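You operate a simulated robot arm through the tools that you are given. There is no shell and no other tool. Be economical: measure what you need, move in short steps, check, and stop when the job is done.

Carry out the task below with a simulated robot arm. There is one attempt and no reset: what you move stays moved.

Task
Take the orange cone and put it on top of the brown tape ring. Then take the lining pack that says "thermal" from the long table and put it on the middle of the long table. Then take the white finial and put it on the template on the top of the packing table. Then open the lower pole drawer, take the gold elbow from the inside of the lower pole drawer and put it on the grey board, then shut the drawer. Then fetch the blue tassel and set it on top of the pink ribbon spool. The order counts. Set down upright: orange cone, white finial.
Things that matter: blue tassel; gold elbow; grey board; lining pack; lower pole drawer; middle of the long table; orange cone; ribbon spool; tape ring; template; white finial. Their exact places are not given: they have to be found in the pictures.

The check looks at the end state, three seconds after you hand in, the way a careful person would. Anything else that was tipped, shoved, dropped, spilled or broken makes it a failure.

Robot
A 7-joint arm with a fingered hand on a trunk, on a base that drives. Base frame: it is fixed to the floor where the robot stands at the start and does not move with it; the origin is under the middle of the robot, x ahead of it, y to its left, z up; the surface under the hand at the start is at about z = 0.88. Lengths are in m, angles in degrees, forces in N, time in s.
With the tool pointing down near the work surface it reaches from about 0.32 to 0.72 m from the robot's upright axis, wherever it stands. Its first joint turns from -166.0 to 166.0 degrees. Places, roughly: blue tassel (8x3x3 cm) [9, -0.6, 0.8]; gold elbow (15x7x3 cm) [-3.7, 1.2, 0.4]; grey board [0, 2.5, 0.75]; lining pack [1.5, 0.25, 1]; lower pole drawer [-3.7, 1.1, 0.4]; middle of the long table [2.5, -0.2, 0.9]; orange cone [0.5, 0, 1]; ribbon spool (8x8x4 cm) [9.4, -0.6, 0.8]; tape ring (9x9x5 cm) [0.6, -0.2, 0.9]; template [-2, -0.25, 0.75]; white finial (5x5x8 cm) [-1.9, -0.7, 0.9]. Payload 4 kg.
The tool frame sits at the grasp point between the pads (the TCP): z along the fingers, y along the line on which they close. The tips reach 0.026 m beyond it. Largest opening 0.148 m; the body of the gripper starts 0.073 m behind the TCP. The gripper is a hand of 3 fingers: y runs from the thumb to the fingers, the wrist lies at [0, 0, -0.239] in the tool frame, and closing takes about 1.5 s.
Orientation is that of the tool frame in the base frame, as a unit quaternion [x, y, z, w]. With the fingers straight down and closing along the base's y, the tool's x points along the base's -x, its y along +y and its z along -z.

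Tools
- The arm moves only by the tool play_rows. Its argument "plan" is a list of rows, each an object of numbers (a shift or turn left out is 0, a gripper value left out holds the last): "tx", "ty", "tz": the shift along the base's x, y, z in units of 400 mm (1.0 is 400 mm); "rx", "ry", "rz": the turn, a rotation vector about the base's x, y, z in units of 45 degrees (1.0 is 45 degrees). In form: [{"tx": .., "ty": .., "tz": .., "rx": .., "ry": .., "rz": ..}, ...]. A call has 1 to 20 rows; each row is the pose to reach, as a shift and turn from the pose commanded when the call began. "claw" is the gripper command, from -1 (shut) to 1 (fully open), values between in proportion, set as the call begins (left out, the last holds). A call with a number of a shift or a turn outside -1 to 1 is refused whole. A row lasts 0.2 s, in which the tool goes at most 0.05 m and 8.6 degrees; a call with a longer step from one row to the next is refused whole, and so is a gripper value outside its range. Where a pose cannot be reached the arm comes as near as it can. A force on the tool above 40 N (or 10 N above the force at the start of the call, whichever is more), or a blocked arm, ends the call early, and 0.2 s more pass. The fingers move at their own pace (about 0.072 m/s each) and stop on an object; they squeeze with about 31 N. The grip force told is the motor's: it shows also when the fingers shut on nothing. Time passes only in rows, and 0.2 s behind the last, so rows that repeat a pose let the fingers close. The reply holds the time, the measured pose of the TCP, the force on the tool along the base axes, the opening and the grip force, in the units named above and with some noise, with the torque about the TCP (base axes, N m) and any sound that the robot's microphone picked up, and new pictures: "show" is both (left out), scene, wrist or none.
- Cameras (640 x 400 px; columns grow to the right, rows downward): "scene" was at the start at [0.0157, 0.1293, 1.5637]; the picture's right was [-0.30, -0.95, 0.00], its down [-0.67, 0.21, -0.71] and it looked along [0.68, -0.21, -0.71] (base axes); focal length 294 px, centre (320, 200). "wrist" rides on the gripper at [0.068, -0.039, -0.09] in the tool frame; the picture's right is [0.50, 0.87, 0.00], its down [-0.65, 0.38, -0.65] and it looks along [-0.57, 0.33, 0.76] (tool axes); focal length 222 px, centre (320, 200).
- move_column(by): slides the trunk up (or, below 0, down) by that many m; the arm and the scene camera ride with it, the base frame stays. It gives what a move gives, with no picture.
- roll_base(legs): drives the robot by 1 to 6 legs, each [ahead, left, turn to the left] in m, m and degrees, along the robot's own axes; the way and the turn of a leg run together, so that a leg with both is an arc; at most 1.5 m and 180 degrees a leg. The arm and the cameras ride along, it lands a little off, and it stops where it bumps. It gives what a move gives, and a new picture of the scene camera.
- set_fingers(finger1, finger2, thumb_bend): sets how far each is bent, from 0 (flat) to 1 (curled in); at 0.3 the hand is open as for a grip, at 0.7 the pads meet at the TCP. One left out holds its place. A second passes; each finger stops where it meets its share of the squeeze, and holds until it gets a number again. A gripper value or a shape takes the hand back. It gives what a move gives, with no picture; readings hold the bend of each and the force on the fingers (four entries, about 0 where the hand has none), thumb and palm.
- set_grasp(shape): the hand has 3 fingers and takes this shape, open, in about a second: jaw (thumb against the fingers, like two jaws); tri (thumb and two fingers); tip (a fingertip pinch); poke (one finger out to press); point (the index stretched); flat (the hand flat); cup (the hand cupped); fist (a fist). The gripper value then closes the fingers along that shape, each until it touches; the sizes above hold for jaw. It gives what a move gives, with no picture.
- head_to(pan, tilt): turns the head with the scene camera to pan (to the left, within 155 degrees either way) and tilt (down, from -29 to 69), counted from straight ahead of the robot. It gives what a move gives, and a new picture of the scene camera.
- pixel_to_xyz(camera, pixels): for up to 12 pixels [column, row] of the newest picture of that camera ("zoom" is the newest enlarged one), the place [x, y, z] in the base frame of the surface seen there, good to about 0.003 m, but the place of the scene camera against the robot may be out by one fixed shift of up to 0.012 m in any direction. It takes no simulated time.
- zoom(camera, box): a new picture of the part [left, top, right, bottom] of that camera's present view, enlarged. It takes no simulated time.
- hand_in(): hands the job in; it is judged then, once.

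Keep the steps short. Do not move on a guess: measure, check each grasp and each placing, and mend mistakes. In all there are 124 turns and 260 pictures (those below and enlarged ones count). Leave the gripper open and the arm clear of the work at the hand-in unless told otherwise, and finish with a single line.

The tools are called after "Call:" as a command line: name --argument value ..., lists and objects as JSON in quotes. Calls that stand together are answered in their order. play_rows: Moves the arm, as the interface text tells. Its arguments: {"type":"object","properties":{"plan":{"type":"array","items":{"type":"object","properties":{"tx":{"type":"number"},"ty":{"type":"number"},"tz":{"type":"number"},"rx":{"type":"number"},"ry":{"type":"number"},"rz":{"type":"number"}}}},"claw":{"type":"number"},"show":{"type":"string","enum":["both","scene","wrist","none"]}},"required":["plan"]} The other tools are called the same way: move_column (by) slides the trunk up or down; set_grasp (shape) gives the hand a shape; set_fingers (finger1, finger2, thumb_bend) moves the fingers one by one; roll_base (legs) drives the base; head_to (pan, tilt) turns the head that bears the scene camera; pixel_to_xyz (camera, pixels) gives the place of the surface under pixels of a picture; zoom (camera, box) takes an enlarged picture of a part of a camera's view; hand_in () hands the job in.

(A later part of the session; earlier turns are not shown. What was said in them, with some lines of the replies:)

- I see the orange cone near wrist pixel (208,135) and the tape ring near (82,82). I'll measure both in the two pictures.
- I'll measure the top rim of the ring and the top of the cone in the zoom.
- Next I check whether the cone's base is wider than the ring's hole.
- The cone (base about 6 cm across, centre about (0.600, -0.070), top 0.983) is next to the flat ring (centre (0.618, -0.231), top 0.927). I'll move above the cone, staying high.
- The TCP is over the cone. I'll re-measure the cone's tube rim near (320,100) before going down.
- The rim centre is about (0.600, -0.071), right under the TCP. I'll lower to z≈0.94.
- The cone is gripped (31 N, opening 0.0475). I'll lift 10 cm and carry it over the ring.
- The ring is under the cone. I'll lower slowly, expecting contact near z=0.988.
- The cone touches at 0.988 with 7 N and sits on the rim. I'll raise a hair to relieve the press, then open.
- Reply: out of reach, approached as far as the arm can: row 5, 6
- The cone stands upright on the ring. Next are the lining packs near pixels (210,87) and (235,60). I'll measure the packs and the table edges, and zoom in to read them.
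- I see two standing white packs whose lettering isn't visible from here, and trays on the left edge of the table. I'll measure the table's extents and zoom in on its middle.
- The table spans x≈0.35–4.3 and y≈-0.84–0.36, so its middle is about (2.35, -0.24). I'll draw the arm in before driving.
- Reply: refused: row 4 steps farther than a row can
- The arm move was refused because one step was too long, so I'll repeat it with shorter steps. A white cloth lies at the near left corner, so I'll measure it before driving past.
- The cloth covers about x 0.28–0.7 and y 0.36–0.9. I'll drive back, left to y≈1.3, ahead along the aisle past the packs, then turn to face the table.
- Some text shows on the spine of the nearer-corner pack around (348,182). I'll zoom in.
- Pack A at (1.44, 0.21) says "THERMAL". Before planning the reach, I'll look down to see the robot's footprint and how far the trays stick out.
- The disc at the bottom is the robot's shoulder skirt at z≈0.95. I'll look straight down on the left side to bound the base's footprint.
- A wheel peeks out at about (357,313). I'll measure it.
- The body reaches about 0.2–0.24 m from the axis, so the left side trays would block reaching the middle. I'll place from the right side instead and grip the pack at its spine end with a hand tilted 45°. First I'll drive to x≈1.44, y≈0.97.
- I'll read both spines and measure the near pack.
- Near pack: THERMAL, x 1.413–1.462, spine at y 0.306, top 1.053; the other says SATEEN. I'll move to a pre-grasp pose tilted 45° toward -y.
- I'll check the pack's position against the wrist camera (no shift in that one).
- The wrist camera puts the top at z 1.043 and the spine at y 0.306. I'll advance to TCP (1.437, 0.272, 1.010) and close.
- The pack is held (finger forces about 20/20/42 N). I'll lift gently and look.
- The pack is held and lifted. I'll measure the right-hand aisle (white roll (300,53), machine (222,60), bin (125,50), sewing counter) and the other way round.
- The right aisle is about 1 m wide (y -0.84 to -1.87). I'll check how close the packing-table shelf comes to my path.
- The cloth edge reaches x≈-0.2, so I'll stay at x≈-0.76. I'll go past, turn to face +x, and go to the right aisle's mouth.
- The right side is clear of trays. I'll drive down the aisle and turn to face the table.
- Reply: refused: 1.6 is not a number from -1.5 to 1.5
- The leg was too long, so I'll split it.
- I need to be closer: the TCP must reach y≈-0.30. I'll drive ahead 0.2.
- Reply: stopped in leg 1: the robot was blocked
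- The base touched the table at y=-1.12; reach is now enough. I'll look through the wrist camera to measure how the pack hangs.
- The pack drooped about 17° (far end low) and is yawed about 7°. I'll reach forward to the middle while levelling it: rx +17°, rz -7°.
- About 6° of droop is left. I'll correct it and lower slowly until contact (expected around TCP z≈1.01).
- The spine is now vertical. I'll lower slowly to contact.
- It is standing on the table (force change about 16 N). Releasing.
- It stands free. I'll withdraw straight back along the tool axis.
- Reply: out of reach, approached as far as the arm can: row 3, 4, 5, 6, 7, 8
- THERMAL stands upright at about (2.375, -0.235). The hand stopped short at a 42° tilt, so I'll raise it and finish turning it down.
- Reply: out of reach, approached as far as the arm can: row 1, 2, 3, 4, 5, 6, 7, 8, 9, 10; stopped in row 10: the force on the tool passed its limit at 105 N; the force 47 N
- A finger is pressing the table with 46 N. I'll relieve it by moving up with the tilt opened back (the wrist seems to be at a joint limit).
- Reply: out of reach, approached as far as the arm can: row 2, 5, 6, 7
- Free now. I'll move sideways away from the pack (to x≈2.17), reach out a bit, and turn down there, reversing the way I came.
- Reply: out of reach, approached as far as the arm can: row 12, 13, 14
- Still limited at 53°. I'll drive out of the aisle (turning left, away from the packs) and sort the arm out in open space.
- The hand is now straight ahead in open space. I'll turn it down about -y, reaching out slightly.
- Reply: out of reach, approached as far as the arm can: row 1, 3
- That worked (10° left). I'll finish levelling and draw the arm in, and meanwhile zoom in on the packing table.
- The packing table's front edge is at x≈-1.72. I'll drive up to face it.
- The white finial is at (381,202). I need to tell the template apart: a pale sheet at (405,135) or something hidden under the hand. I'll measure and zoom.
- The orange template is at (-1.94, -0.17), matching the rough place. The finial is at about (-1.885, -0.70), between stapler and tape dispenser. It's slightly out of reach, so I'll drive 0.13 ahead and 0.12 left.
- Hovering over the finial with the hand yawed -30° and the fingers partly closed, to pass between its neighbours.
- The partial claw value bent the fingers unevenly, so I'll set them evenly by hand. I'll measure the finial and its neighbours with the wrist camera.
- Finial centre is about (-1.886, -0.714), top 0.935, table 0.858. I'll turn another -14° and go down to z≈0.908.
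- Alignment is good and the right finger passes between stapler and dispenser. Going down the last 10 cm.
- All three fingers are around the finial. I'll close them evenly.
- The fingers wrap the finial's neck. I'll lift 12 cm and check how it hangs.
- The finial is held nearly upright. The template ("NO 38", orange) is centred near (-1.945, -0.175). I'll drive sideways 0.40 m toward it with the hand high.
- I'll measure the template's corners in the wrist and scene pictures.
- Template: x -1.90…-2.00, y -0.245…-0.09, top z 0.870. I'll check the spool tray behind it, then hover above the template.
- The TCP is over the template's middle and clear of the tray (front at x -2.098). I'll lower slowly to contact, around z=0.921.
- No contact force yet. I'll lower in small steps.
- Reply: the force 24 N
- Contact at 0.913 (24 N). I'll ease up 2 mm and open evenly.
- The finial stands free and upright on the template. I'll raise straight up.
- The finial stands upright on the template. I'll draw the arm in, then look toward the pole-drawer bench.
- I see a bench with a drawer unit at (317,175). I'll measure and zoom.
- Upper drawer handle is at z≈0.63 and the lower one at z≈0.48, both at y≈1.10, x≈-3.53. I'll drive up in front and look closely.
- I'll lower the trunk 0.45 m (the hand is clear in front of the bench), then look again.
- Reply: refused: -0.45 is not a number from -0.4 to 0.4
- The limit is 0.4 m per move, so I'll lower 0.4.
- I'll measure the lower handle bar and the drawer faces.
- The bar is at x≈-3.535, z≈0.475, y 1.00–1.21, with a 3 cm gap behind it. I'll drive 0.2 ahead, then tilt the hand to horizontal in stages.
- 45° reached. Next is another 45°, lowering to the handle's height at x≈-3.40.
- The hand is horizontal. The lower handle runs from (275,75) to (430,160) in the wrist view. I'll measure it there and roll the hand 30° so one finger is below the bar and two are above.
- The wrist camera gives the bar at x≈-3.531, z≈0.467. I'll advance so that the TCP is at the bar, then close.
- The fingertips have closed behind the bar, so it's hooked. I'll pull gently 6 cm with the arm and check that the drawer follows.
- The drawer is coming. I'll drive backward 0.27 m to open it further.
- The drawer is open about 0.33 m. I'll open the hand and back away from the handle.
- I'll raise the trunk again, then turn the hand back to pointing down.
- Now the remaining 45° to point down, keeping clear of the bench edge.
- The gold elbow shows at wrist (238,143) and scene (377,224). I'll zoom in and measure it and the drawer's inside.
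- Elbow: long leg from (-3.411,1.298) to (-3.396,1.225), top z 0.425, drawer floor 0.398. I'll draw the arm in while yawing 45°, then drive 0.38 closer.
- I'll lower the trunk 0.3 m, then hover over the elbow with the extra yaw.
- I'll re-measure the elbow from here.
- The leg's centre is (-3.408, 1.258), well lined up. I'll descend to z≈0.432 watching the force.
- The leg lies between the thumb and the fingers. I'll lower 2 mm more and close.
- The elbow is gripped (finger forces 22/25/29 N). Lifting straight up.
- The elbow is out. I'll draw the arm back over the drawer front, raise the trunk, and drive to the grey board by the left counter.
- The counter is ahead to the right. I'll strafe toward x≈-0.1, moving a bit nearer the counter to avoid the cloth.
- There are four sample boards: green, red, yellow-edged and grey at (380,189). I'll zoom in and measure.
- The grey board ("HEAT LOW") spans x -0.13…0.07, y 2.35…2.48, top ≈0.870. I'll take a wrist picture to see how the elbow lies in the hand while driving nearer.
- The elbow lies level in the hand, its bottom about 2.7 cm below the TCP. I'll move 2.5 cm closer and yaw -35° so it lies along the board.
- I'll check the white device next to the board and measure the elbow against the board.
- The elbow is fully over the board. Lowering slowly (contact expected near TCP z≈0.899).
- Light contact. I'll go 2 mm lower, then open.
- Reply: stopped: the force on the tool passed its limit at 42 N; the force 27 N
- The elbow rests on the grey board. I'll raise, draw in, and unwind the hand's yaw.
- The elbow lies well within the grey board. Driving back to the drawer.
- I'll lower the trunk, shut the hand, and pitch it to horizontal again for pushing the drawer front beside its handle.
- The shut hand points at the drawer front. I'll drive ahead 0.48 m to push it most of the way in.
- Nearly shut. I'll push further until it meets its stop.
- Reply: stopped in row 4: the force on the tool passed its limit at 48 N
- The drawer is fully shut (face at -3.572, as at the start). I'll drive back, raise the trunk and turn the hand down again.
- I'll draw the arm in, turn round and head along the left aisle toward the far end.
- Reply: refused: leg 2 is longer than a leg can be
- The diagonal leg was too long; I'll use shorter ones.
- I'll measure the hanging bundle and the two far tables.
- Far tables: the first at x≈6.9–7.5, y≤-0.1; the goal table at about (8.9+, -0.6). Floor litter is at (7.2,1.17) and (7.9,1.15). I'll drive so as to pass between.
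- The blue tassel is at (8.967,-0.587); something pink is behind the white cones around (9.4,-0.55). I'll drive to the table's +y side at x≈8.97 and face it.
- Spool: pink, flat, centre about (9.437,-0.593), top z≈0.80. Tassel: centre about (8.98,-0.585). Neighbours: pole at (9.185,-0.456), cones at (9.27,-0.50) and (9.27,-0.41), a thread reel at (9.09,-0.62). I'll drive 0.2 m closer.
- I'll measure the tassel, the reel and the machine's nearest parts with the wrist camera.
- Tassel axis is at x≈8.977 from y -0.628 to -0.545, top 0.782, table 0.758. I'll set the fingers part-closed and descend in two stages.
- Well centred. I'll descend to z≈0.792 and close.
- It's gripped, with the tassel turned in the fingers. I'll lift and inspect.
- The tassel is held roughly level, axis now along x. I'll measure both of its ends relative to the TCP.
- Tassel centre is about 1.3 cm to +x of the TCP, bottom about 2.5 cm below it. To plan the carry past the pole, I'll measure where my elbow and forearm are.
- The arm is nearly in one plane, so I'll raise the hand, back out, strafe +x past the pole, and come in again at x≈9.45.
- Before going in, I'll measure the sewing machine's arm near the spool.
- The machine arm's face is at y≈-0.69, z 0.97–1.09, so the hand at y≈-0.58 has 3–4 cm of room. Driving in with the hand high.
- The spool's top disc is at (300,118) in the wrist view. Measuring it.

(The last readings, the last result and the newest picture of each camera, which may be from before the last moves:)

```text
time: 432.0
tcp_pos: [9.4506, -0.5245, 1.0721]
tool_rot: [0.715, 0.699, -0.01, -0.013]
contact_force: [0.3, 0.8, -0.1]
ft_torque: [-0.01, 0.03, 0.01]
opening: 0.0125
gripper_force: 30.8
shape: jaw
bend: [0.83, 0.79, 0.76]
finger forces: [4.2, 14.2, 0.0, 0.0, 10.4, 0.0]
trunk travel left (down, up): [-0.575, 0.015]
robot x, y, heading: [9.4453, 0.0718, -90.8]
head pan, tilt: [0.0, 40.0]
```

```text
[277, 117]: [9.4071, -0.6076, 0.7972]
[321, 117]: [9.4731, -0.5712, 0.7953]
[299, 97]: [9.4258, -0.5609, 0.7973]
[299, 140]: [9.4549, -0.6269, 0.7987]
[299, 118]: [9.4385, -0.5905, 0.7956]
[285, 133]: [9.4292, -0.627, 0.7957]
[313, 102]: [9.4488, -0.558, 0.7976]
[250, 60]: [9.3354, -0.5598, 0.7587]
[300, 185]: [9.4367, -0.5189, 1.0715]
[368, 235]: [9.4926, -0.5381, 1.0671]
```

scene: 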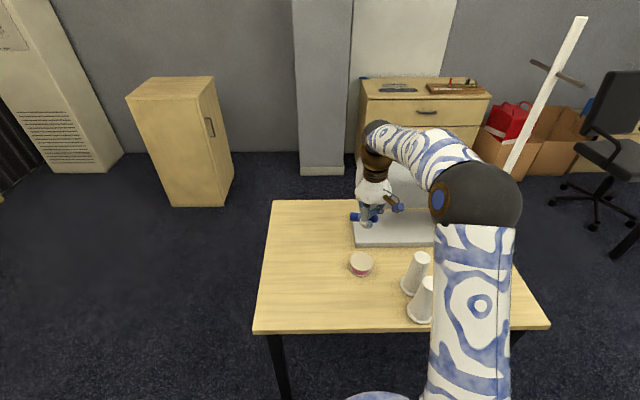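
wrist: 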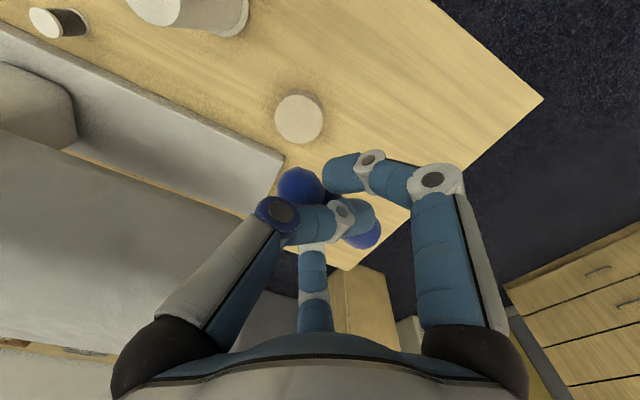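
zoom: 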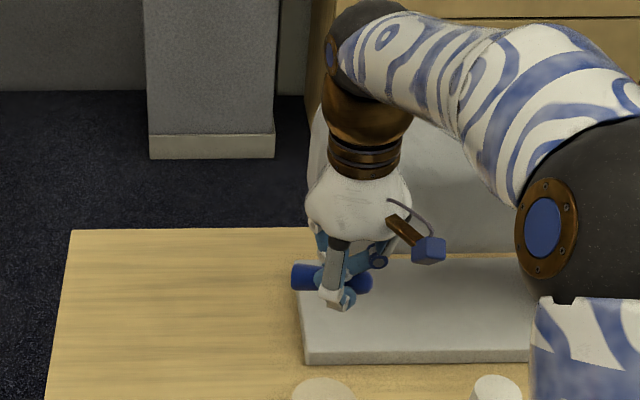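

Spool centre (9.440,-0.592), top 0.797. I'll move over it and descend to about 2 cm above contact.

Call:
play_rows --plan '[{"tx": -0.03, "ty": -0.075}, {"tx": -0.059, "ty": -0.15}, {"tx": -0.059, "ty": -0.15, "tz": -0.11}, {"tx": -0.059, "ty": -0.15, "tz": -0.22}, {"tx": -0.059, "ty": -0.15, "tz": -0.33}, {"tx": -0.059, "ty": -0.15, "tz": -0.43}, {"tx": -0.059, "ty": -0.15, "tz": -0.52}, {"tx": -0.059, "ty": -0.15, "tz": -0.56}, {"tx": -0.059, "ty": -0.15, "tz": -0.56}]'

Call:
zoom --camera "scene" --box '[310, 190, 430, 300]'

Call:
zoom --camera "wrist" --box '[200, 80, 440, 260]'

```text
time: 434.0
tcp_pos: [9.4252, -0.5824, 0.8475]
tool_rot: [0.716, 0.698, -0.011, -0.012]
contact_force: [-0.1, 0.0, 0.4]
ft_torque: [0.0, 0.0, 0.0]
opening: 0.0124
gripper_force: 30.9
shape: jaw
bend: [0.83, 0.79, 0.76]
finger forces: [4.6, 14.2, 0.1, 0.0, 9.6, 0.0]
trunk travel left (down, up): [-0.575, 0.015]
robot x, y, heading: [9.4446, 0.0731, -90.8]
head pan, tilt: [0.0, 40.0]
```

scene: 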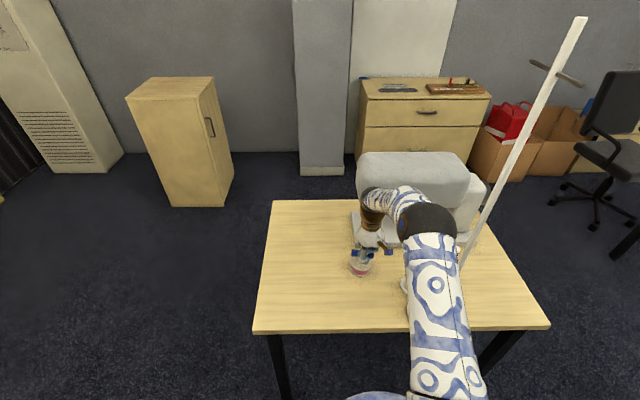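
wrist: 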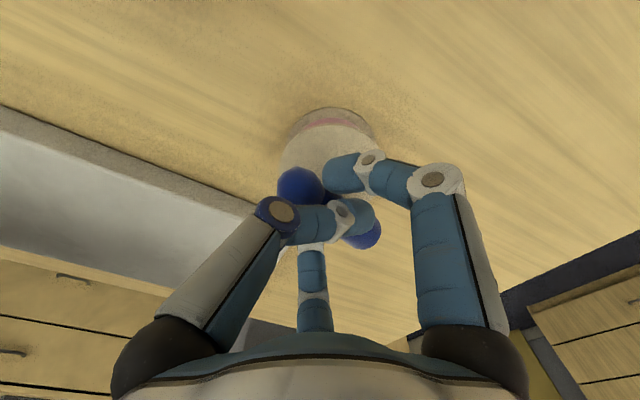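

```text
3.64 times, centred on (370, 245) of scene
```

zoom: 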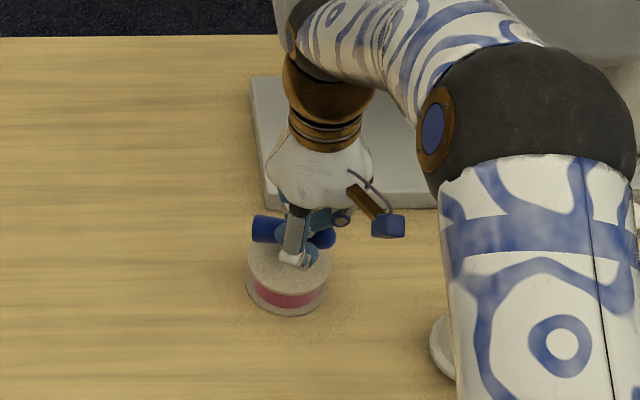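

```text
2.22 times, centred on (320, 170) of wrist
```

zoom: 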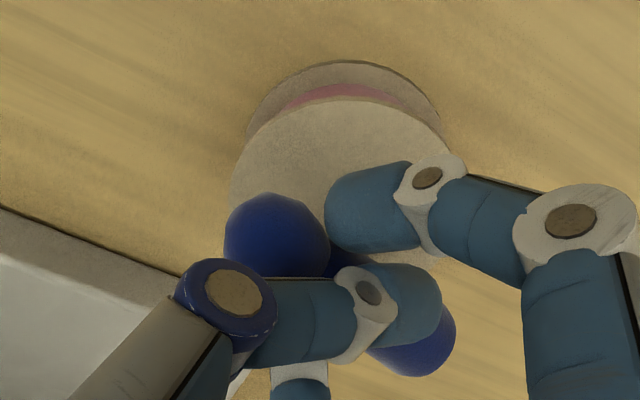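

Now lowering in small steps to contact.

Call:
play_rows --plan '[{"tz": -0.02, "ty": -0.012}, {"tz": -0.035, "ty": -0.012}, {"tz": -0.045, "ty": -0.012}, {"tz": -0.052, "ty": -0.012}, {"tz": -0.052, "ty": -0.012}]' --show "none"

```text
time: 435.2
tcp_pos: [9.4252, -0.587, 0.8266]
tool_rot: [0.715, 0.699, -0.011, -0.013]
contact_force: [-0.5, -0.2, -0.7]
ft_torque: [-0.01, -0.04, 0.01]
opening: 0.0126
gripper_force: 30.4
shape: jaw
bend: [0.83, 0.79, 0.77]
finger forces: [4.5, 14.0, 0.0, 0.1, 10.1, 0.0]
trunk travel left (down, up): [-0.575, 0.015]
robot x, y, heading: [9.4429, 0.0736, -90.9]
head pan, tilt: [0.0, 40.0]
```

Call:
play_rows --plan '[{"tz": -0.004}, {"tz": -0.008}, {"tz": -0.012}, {"tz": -0.012}]' --show "wrist"

```text
time: 436.2
tcp_pos: [9.4265, -0.5885, 0.8231]
tool_rot: [0.715, 0.698, -0.01, -0.013]
contact_force: [0.2, 0.2, 1.7]
ft_torque: [0.01, -0.11, 0.04]
opening: 0.0125
gripper_force: 31.0
shape: jaw
bend: [0.83, 0.8, 0.77]
finger forces: [5.0, 13.3, 0.0, 0.0, 9.7, 0.0]
trunk travel left (down, up): [-0.575, 0.015]
robot x, y, heading: [9.4446, 0.0708, -91.0]
head pan, tilt: [0.0, 40.0]
```

wrist: 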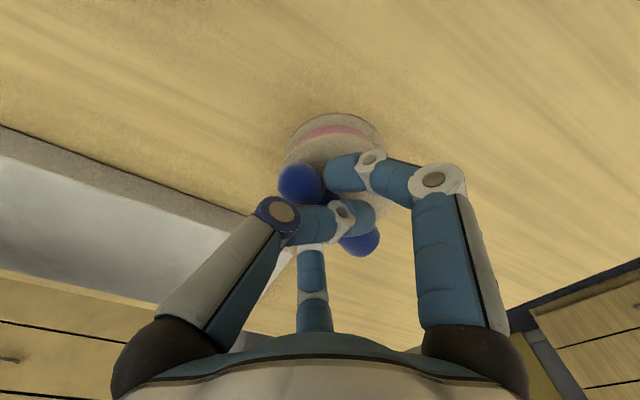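

First touch. I'll lower 1 mm more and loosen the fingers in small steps, raising the hand to make up for the fingertips' dip.

Call:
play_rows --plan '[{"tz": -0.003}, {"tz": -0.003}]' --show "none"

Call:
set_fingers --finger1 0.79 --finger2 0.76 --thumb_bend 0.73

Call:
play_rows --plan '[{}]' --show "wrist"

Call:
zoom --camera "wrist" --box '[220, 90, 440, 270]'

```text
time: 436.8
tcp_pos: [9.4267, -0.5893, 0.8225]
tool_rot: [0.716, 0.698, -0.011, -0.012]
contact_force: [0.0, 1.4, 5.0]
ft_torque: [-0.09, -0.08, 0.04]
opening: 0.0124
gripper_force: 31.1
shape: jaw
bend: [0.83, 0.8, 0.77]
finger forces: [5.0, 13.8, 0.0, 0.0, 11.4, 0.1]
trunk travel left (down, up): [-0.575, 0.015]
robot x, y, heading: [9.4437, 0.0758, -91.1]
head pan, tilt: [0.0, 40.0]
```

```text
time: 437.8
tcp_pos: [9.4278, -0.588, 0.8235]
tool_rot: [0.715, 0.699, -0.013, -0.011]
contact_force: [10.1, 0.1, 36.0]
ft_torque: [-0.88, -0.13, 0.13]
opening: 0.0033
gripper_force: 33.2
shape: fingers
bend: [0.77, 0.75, 0.81]
finger forces: [7.1, 39.3, 0.0, 0.0, 20.8, 0.0]
trunk travel left (down, up): [-0.575, 0.015]
robot x, y, heading: [9.4447, 0.0756, -91.0]
head pan, tilt: [0.0, 40.0]
```

```text
time: 438.2
tcp_pos: [9.428, -0.5881, 0.8241]
tool_rot: [0.715, 0.699, -0.013, -0.011]
contact_force: [11.2, -1.6, 38.2]
ft_torque: [-0.89, -0.13, 0.12]
opening: 0.0028
gripper_force: 33.9
shape: fingers
bend: [0.77, 0.75, 0.81]
finger forces: [7.3, 39.7, 0.1, 0.0, 21.1, 0.0]
trunk travel left (down, up): [-0.575, 0.015]
robot x, y, heading: [9.4463, 0.0711, -91.0]
head pan, tilt: [0.0, 40.0]
```

wrist: 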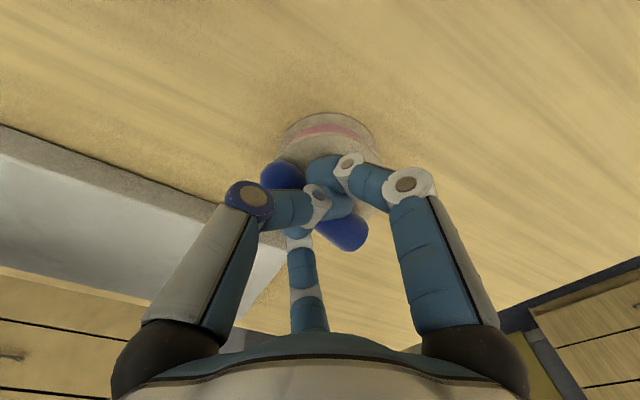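

```text
2.22 times, centred on (330, 180) of wrist
```

zoom: 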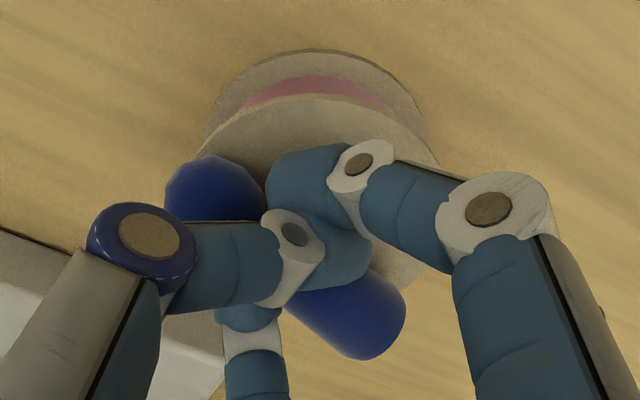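

The change of hand mode pressed a fingertip onto the spool (38 N). I'll raise 6 mm to relieve it and look.

Call:
play_rows --plan '[{"tz": 0.005}, {"tz": 0.01}, {"tz": 0.015}, {"tz": 0.015}]'

Call:
zoom --camera "wrist" --box '[220, 90, 440, 270]'

Call:
zoom --camera "scene" --box '[310, 190, 430, 300]'

```text
time: 439.2
tcp_pos: [9.4257, -0.5878, 0.8252]
tool_rot: [0.716, 0.698, -0.01, -0.015]
contact_force: [1.9, 1.7, 8.5]
ft_torque: [-0.16, -0.1, 0.1]
opening: 0.0018
gripper_force: 23.3
shape: fingers
bend: [0.76, 0.54, 0.8]
finger forces: [0.1, 25.5, 0.0, 0.0, 21.1, 0.0]
trunk travel left (down, up): [-0.575, 0.015]
robot x, y, heading: [9.4424, 0.0716, -91.0]
head pan, tilt: [0.0, 40.0]
```

scene: 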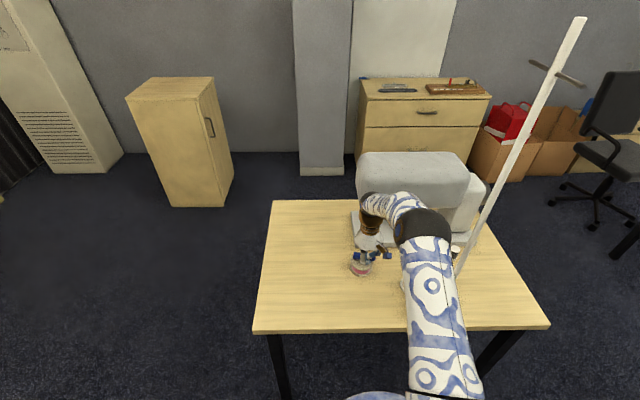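
wrist: 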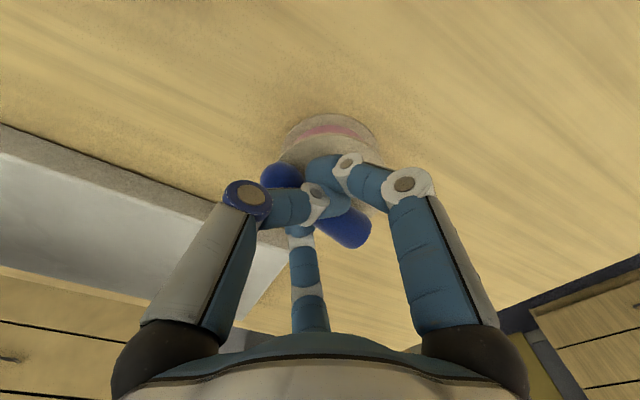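

```text
2.22 times, centred on (330, 180) of wrist
```

zoom: 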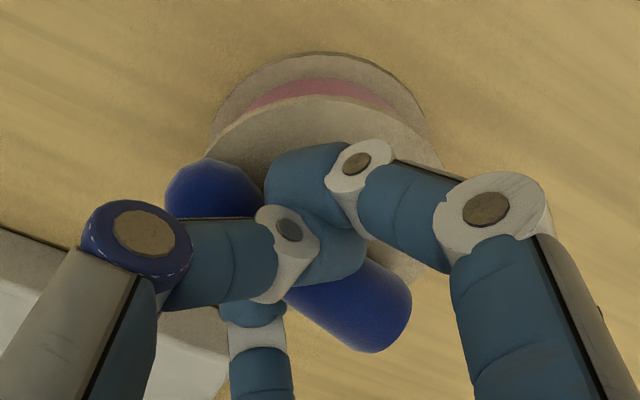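

```text
3.64 times, centred on (370, 245) of scene
```

zoom: 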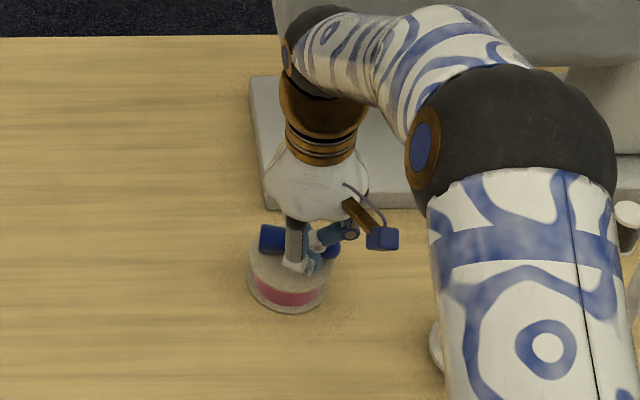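

Force is down to 8.5 N. I'll raise 3 mm more and open a little, keeping the fingers as a cage around the tassel.

Call:
play_rows --plan '[{"tz": 0.008}, {"tz": 0.008}]' --show "none"

Call:
set_fingers --finger1 0.68 --finger2 0.52 --thumb_bend 0.68

Call:
play_rows --plan '[{}]'

Call:
zoom --camera "wrist" --box '[220, 90, 440, 270]'

Call:
zoom --camera "scene" --box '[310, 190, 430, 300]'

```text
time: 439.8
tcp_pos: [9.4264, -0.5891, 0.8308]
tool_rot: [0.716, 0.698, -0.01, -0.013]
contact_force: [-0.1, -1.4, -0.3]
ft_torque: [0.0, -0.02, -0.02]
opening: 0.0017
gripper_force: 16.0
shape: fingers
bend: [0.76, 0.55, 0.8]
finger forces: [0.0, 13.8, 0.0, 0.0, 17.2, 0.1]
trunk travel left (down, up): [-0.575, 0.015]
robot x, y, heading: [9.4419, 0.0721, -91.0]
head pan, tilt: [0.0, 40.0]
```

```text
time: 440.8
tcp_pos: [9.4267, -0.5878, 0.832]
tool_rot: [0.716, 0.698, -0.012, -0.012]
contact_force: [-3.9, -2.4, 17.6]
ft_torque: [-0.6, -0.19, -0.13]
opening: 0.0046
gripper_force: 8.6
shape: fingers
bend: [0.68, 0.53, 0.68]
finger forces: [0.0, 16.9, 0.1, 0.1, 0.1, 0.1]
trunk travel left (down, up): [-0.575, 0.015]
robot x, y, heading: [9.442, 0.0731, -90.8]
head pan, tilt: [0.0, 40.0]
```

```text
time: 441.2
tcp_pos: [9.4279, -0.5892, 0.8319]
tool_rot: [0.716, 0.698, -0.012, -0.012]
contact_force: [-2.4, -0.5, 18.2]
ft_torque: [-0.67, -0.24, -0.13]
opening: 0.0049
gripper_force: 9.2
shape: fingers
bend: [0.68, 0.53, 0.68]
finger forces: [0.0, 18.7, 0.1, 0.0, 0.0, 0.0]
trunk travel left (down, up): [-0.575, 0.015]
robot x, y, heading: [9.4393, 0.0726, -90.9]
head pan, tilt: [0.0, 40.0]
```

scene: 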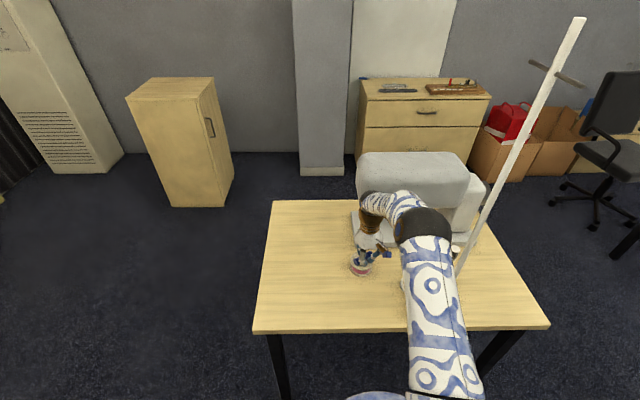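
wrist: 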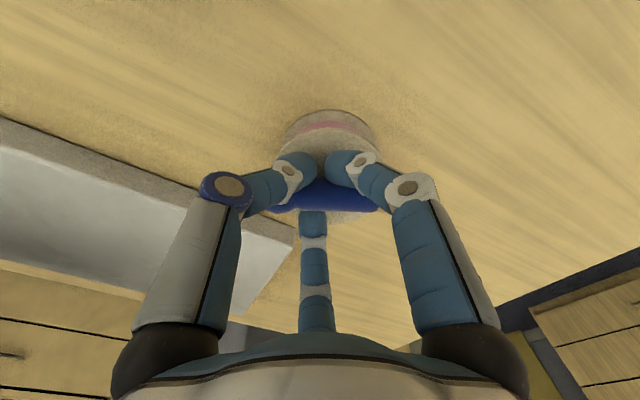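

```text
2.22 times, centred on (330, 180) of wrist
```

zoom: 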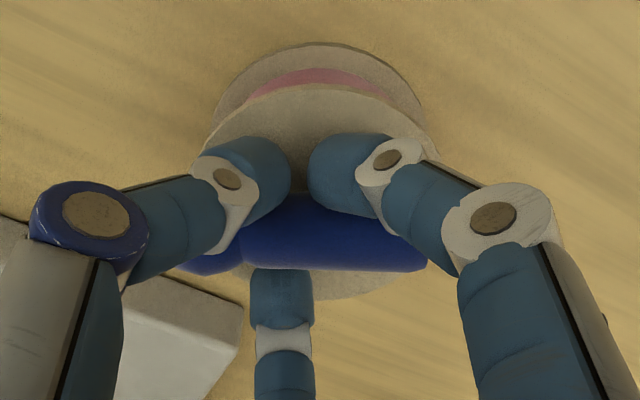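

```text
3.64 times, centred on (370, 245) of scene
```

zoom: 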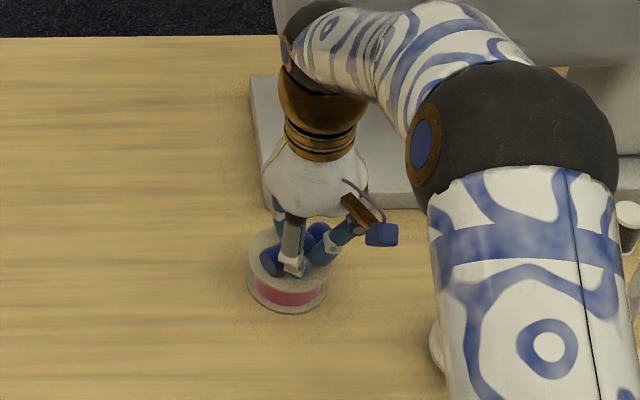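

The tassel now lies across the top of the spool, uncaught; one finger still presses on the spool (18 N). I'll raise 5 mm, open slightly more, then rise gently.

Call:
play_rows --plan '[{"tz": 0.006}, {"tz": 0.012}, {"tz": 0.015}, {"tz": 0.015}]' --show "none"

Call:
set_fingers --finger1 0.64 --finger2 0.48 --thumb_bend 0.64

Call:
play_rows --plan '[{"tz": 0.01}, {"tz": 0.01}]' --show "wrist"

Call:
zoom --camera "wrist" --box '[220, 90, 440, 270]'

```text
time: 442.2
tcp_pos: [9.4266, -0.5902, 0.8368]
tool_rot: [0.716, 0.698, -0.01, -0.013]
contact_force: [0.3, 0.0, -0.2]
ft_torque: [0.03, -0.02, 0.0]
opening: 0.0046
gripper_force: 0.1
shape: fingers
bend: [0.68, 0.52, 0.68]
finger forces: [0.1, 0.0, 0.0, 0.0, 0.0, 0.0]
trunk travel left (down, up): [-0.575, 0.015]
robot x, y, heading: [9.4435, 0.0759, -91.2]
head pan, tilt: [0.0, 40.0]
```

```text
time: 443.2
tcp_pos: [9.4248, -0.5887, 0.837]
tool_rot: [0.715, 0.699, -0.011, -0.013]
contact_force: [0.2, 0.2, 0.0]
ft_torque: [-0.02, -0.01, -0.01]
opening: 0.0162
gripper_force: 0.0
shape: fingers
bend: [0.64, 0.48, 0.64]
finger forces: [0.0, 0.0, 0.1, 0.0, 0.1, 0.1]
trunk travel left (down, up): [-0.575, 0.015]
robot x, y, heading: [9.4455, 0.0735, -91.2]
head pan, tilt: [0.0, 40.0]
```

```text
time: 443.8
tcp_pos: [9.4253, -0.5896, 0.8413]
tool_rot: [0.715, 0.699, -0.01, -0.013]
contact_force: [-0.1, 0.3, 1.0]
ft_torque: [-0.01, 0.03, 0.0]
opening: 0.0163
gripper_force: 0.2
shape: fingers
bend: [0.64, 0.48, 0.64]
finger forces: [0.0, 0.1, 0.1, 0.1, 0.0, 0.0]
trunk travel left (down, up): [-0.575, 0.015]
robot x, y, heading: [9.4442, 0.0717, -91.2]
head pan, tilt: [0.0, 40.0]
```

wrist: 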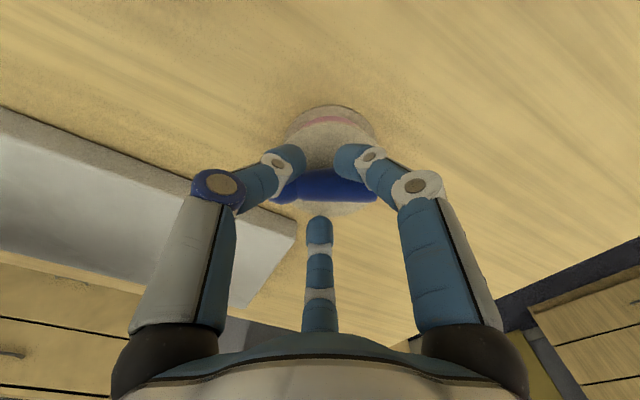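

```text
2.22 times, centred on (330, 180) of wrist
5 turns are left
```

zoom: 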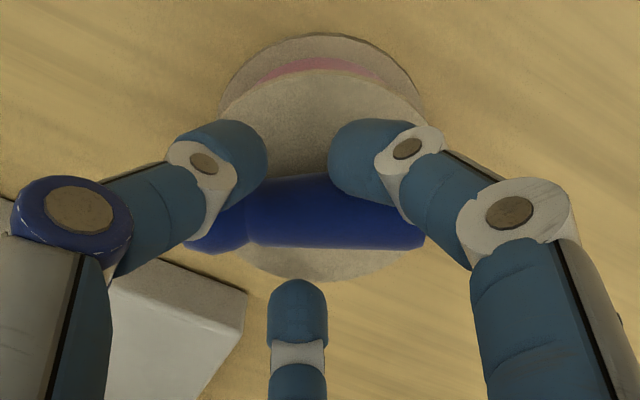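

The tassel rests free on the spool with no finger forces. I'll rise straight up, open the hand and check.

Call:
play_rows --plan '[{"tz": 0.01}, {"tz": 0.025}, {"tz": 0.045}, {"tz": 0.07}, {"tz": 0.11}, {"tz": 0.18}, {"tz": 0.28}, {"tz": 0.38}, {"tz": 0.48}, {"tz": 0.56}, {"tz": 0.56}]' --show "wrist"

Call:
play_rows --plan '[{}, {}, {}, {}, {}]' --claw 1 --show "both"

Call:
zoom --camera "scene" --box '[310, 210, 430, 310]'

```text
time: 446.2
tcp_pos: [9.4269, -0.5894, 1.0649]
tool_rot: [0.716, 0.698, -0.011, -0.013]
contact_force: [0.0, 0.0, -1.1]
ft_torque: [-0.02, 0.01, 0.01]
opening: 0.0167
gripper_force: 0.0
shape: fingers
bend: [0.64, 0.48, 0.64]
finger forces: [0.0, 0.1, 0.1, 0.0, 0.0, 0.1]
trunk travel left (down, up): [-0.575, 0.015]
robot x, y, heading: [9.441, 0.0716, -90.8]
head pan, tilt: [0.0, 40.0]
```

wrist: 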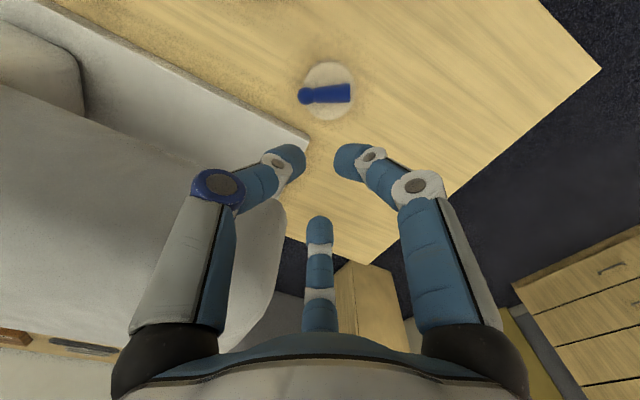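

```text
time: 447.4
tcp_pos: [9.4271, -0.5902, 1.0646]
tool_rot: [0.716, 0.698, -0.01, -0.013]
contact_force: [-0.2, -0.1, -0.4]
ft_torque: [-0.02, 0.0, 0.0]
opening: 0.1478
gripper_force: 0.0
shape: jaw
bend: [0.3, 0.3, 0.3]
finger forces: [0.0, 0.0, 0.0, 0.1, 0.1, 0.0]
trunk travel left (down, up): [-0.575, 0.015]
robot x, y, heading: [9.4474, 0.0724, -90.9]
head pan, tilt: [0.0, 40.0]
```

scene: 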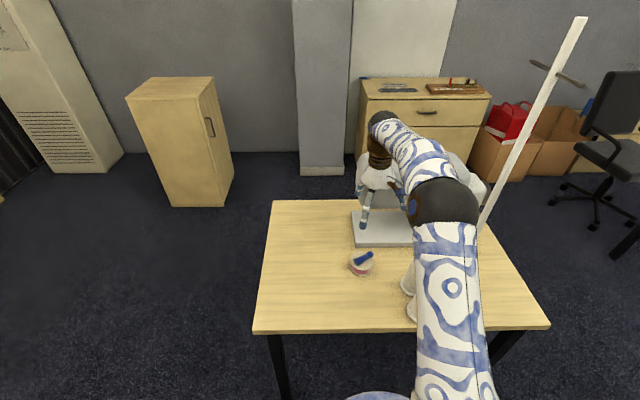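
wrist: 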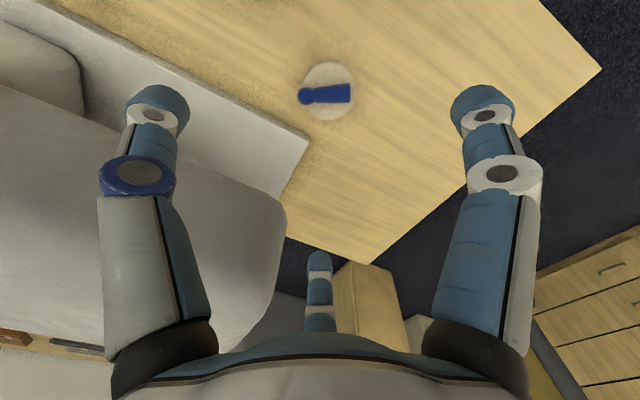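

```text
4.00 times, centred on (370, 260) of scene
4 turns are left
```

zoom: 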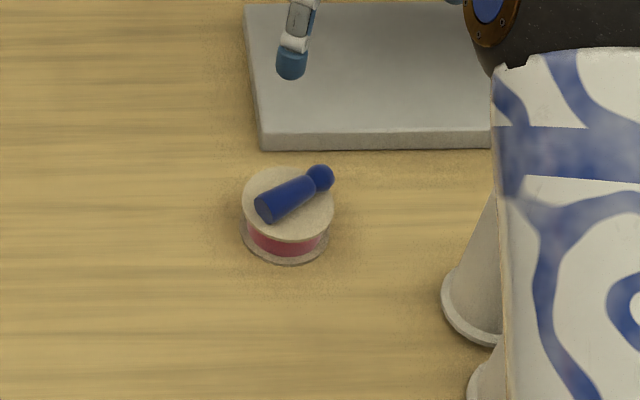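

The tassel lies stably across the top of the pink spool and the hand is open. I'll drive straight back so the arm is clear of the table, confirming nothing has moved.

Call:
roll_base --legs '[[-0.7, 0, 0]]'

Call:
zoom --camera "scene" --box '[250, 100, 470, 240]'

```text
time: 451.2
tcp_pos: [9.4388, 0.0984, 1.0641]
tool_rot: [0.714, 0.7, -0.011, -0.013]
contact_force: [0.1, 0.1, -0.4]
ft_torque: [-0.01, 0.01, 0.0]
opening: 0.1478
gripper_force: 0.1
shape: jaw
bend: [0.3, 0.3, 0.3]
finger forces: [0.1, 0.1, 0.0, 0.0, 0.0, 0.1]
trunk travel left (down, up): [-0.575, 0.015]
robot x, y, heading: [9.4505, 0.7601, -90.7]
head pan, tilt: [0.0, 40.0]
```

scene: 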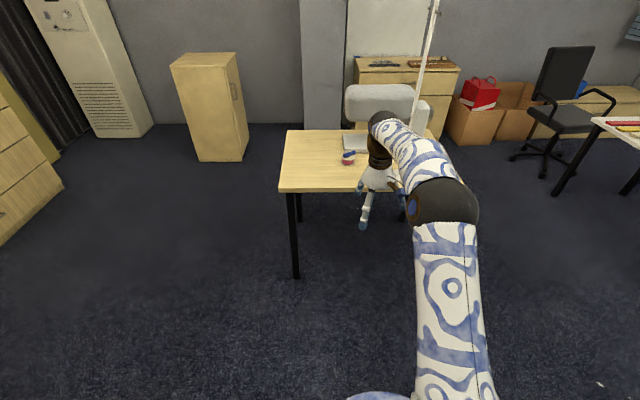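

```text
2.86 times, centred on (360, 170) of scene
3 turns are left
```

zoom: 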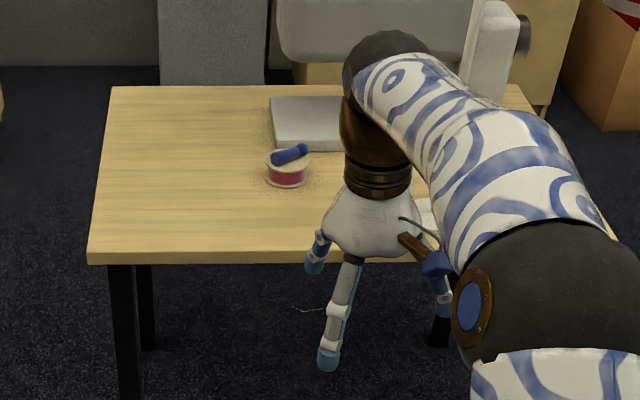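

All five jobs are done, the gripper is open and the arm is clear. Handing in.

Call:
hand_in

```text
The job is handed in.
```

The job is handed in: the cone stands on the tape ring, the THERMAL pack on the middle of the long table and the finial on the template; the elbow is on the grey board with the drawer shut, and the tassel lies on the pink spool.
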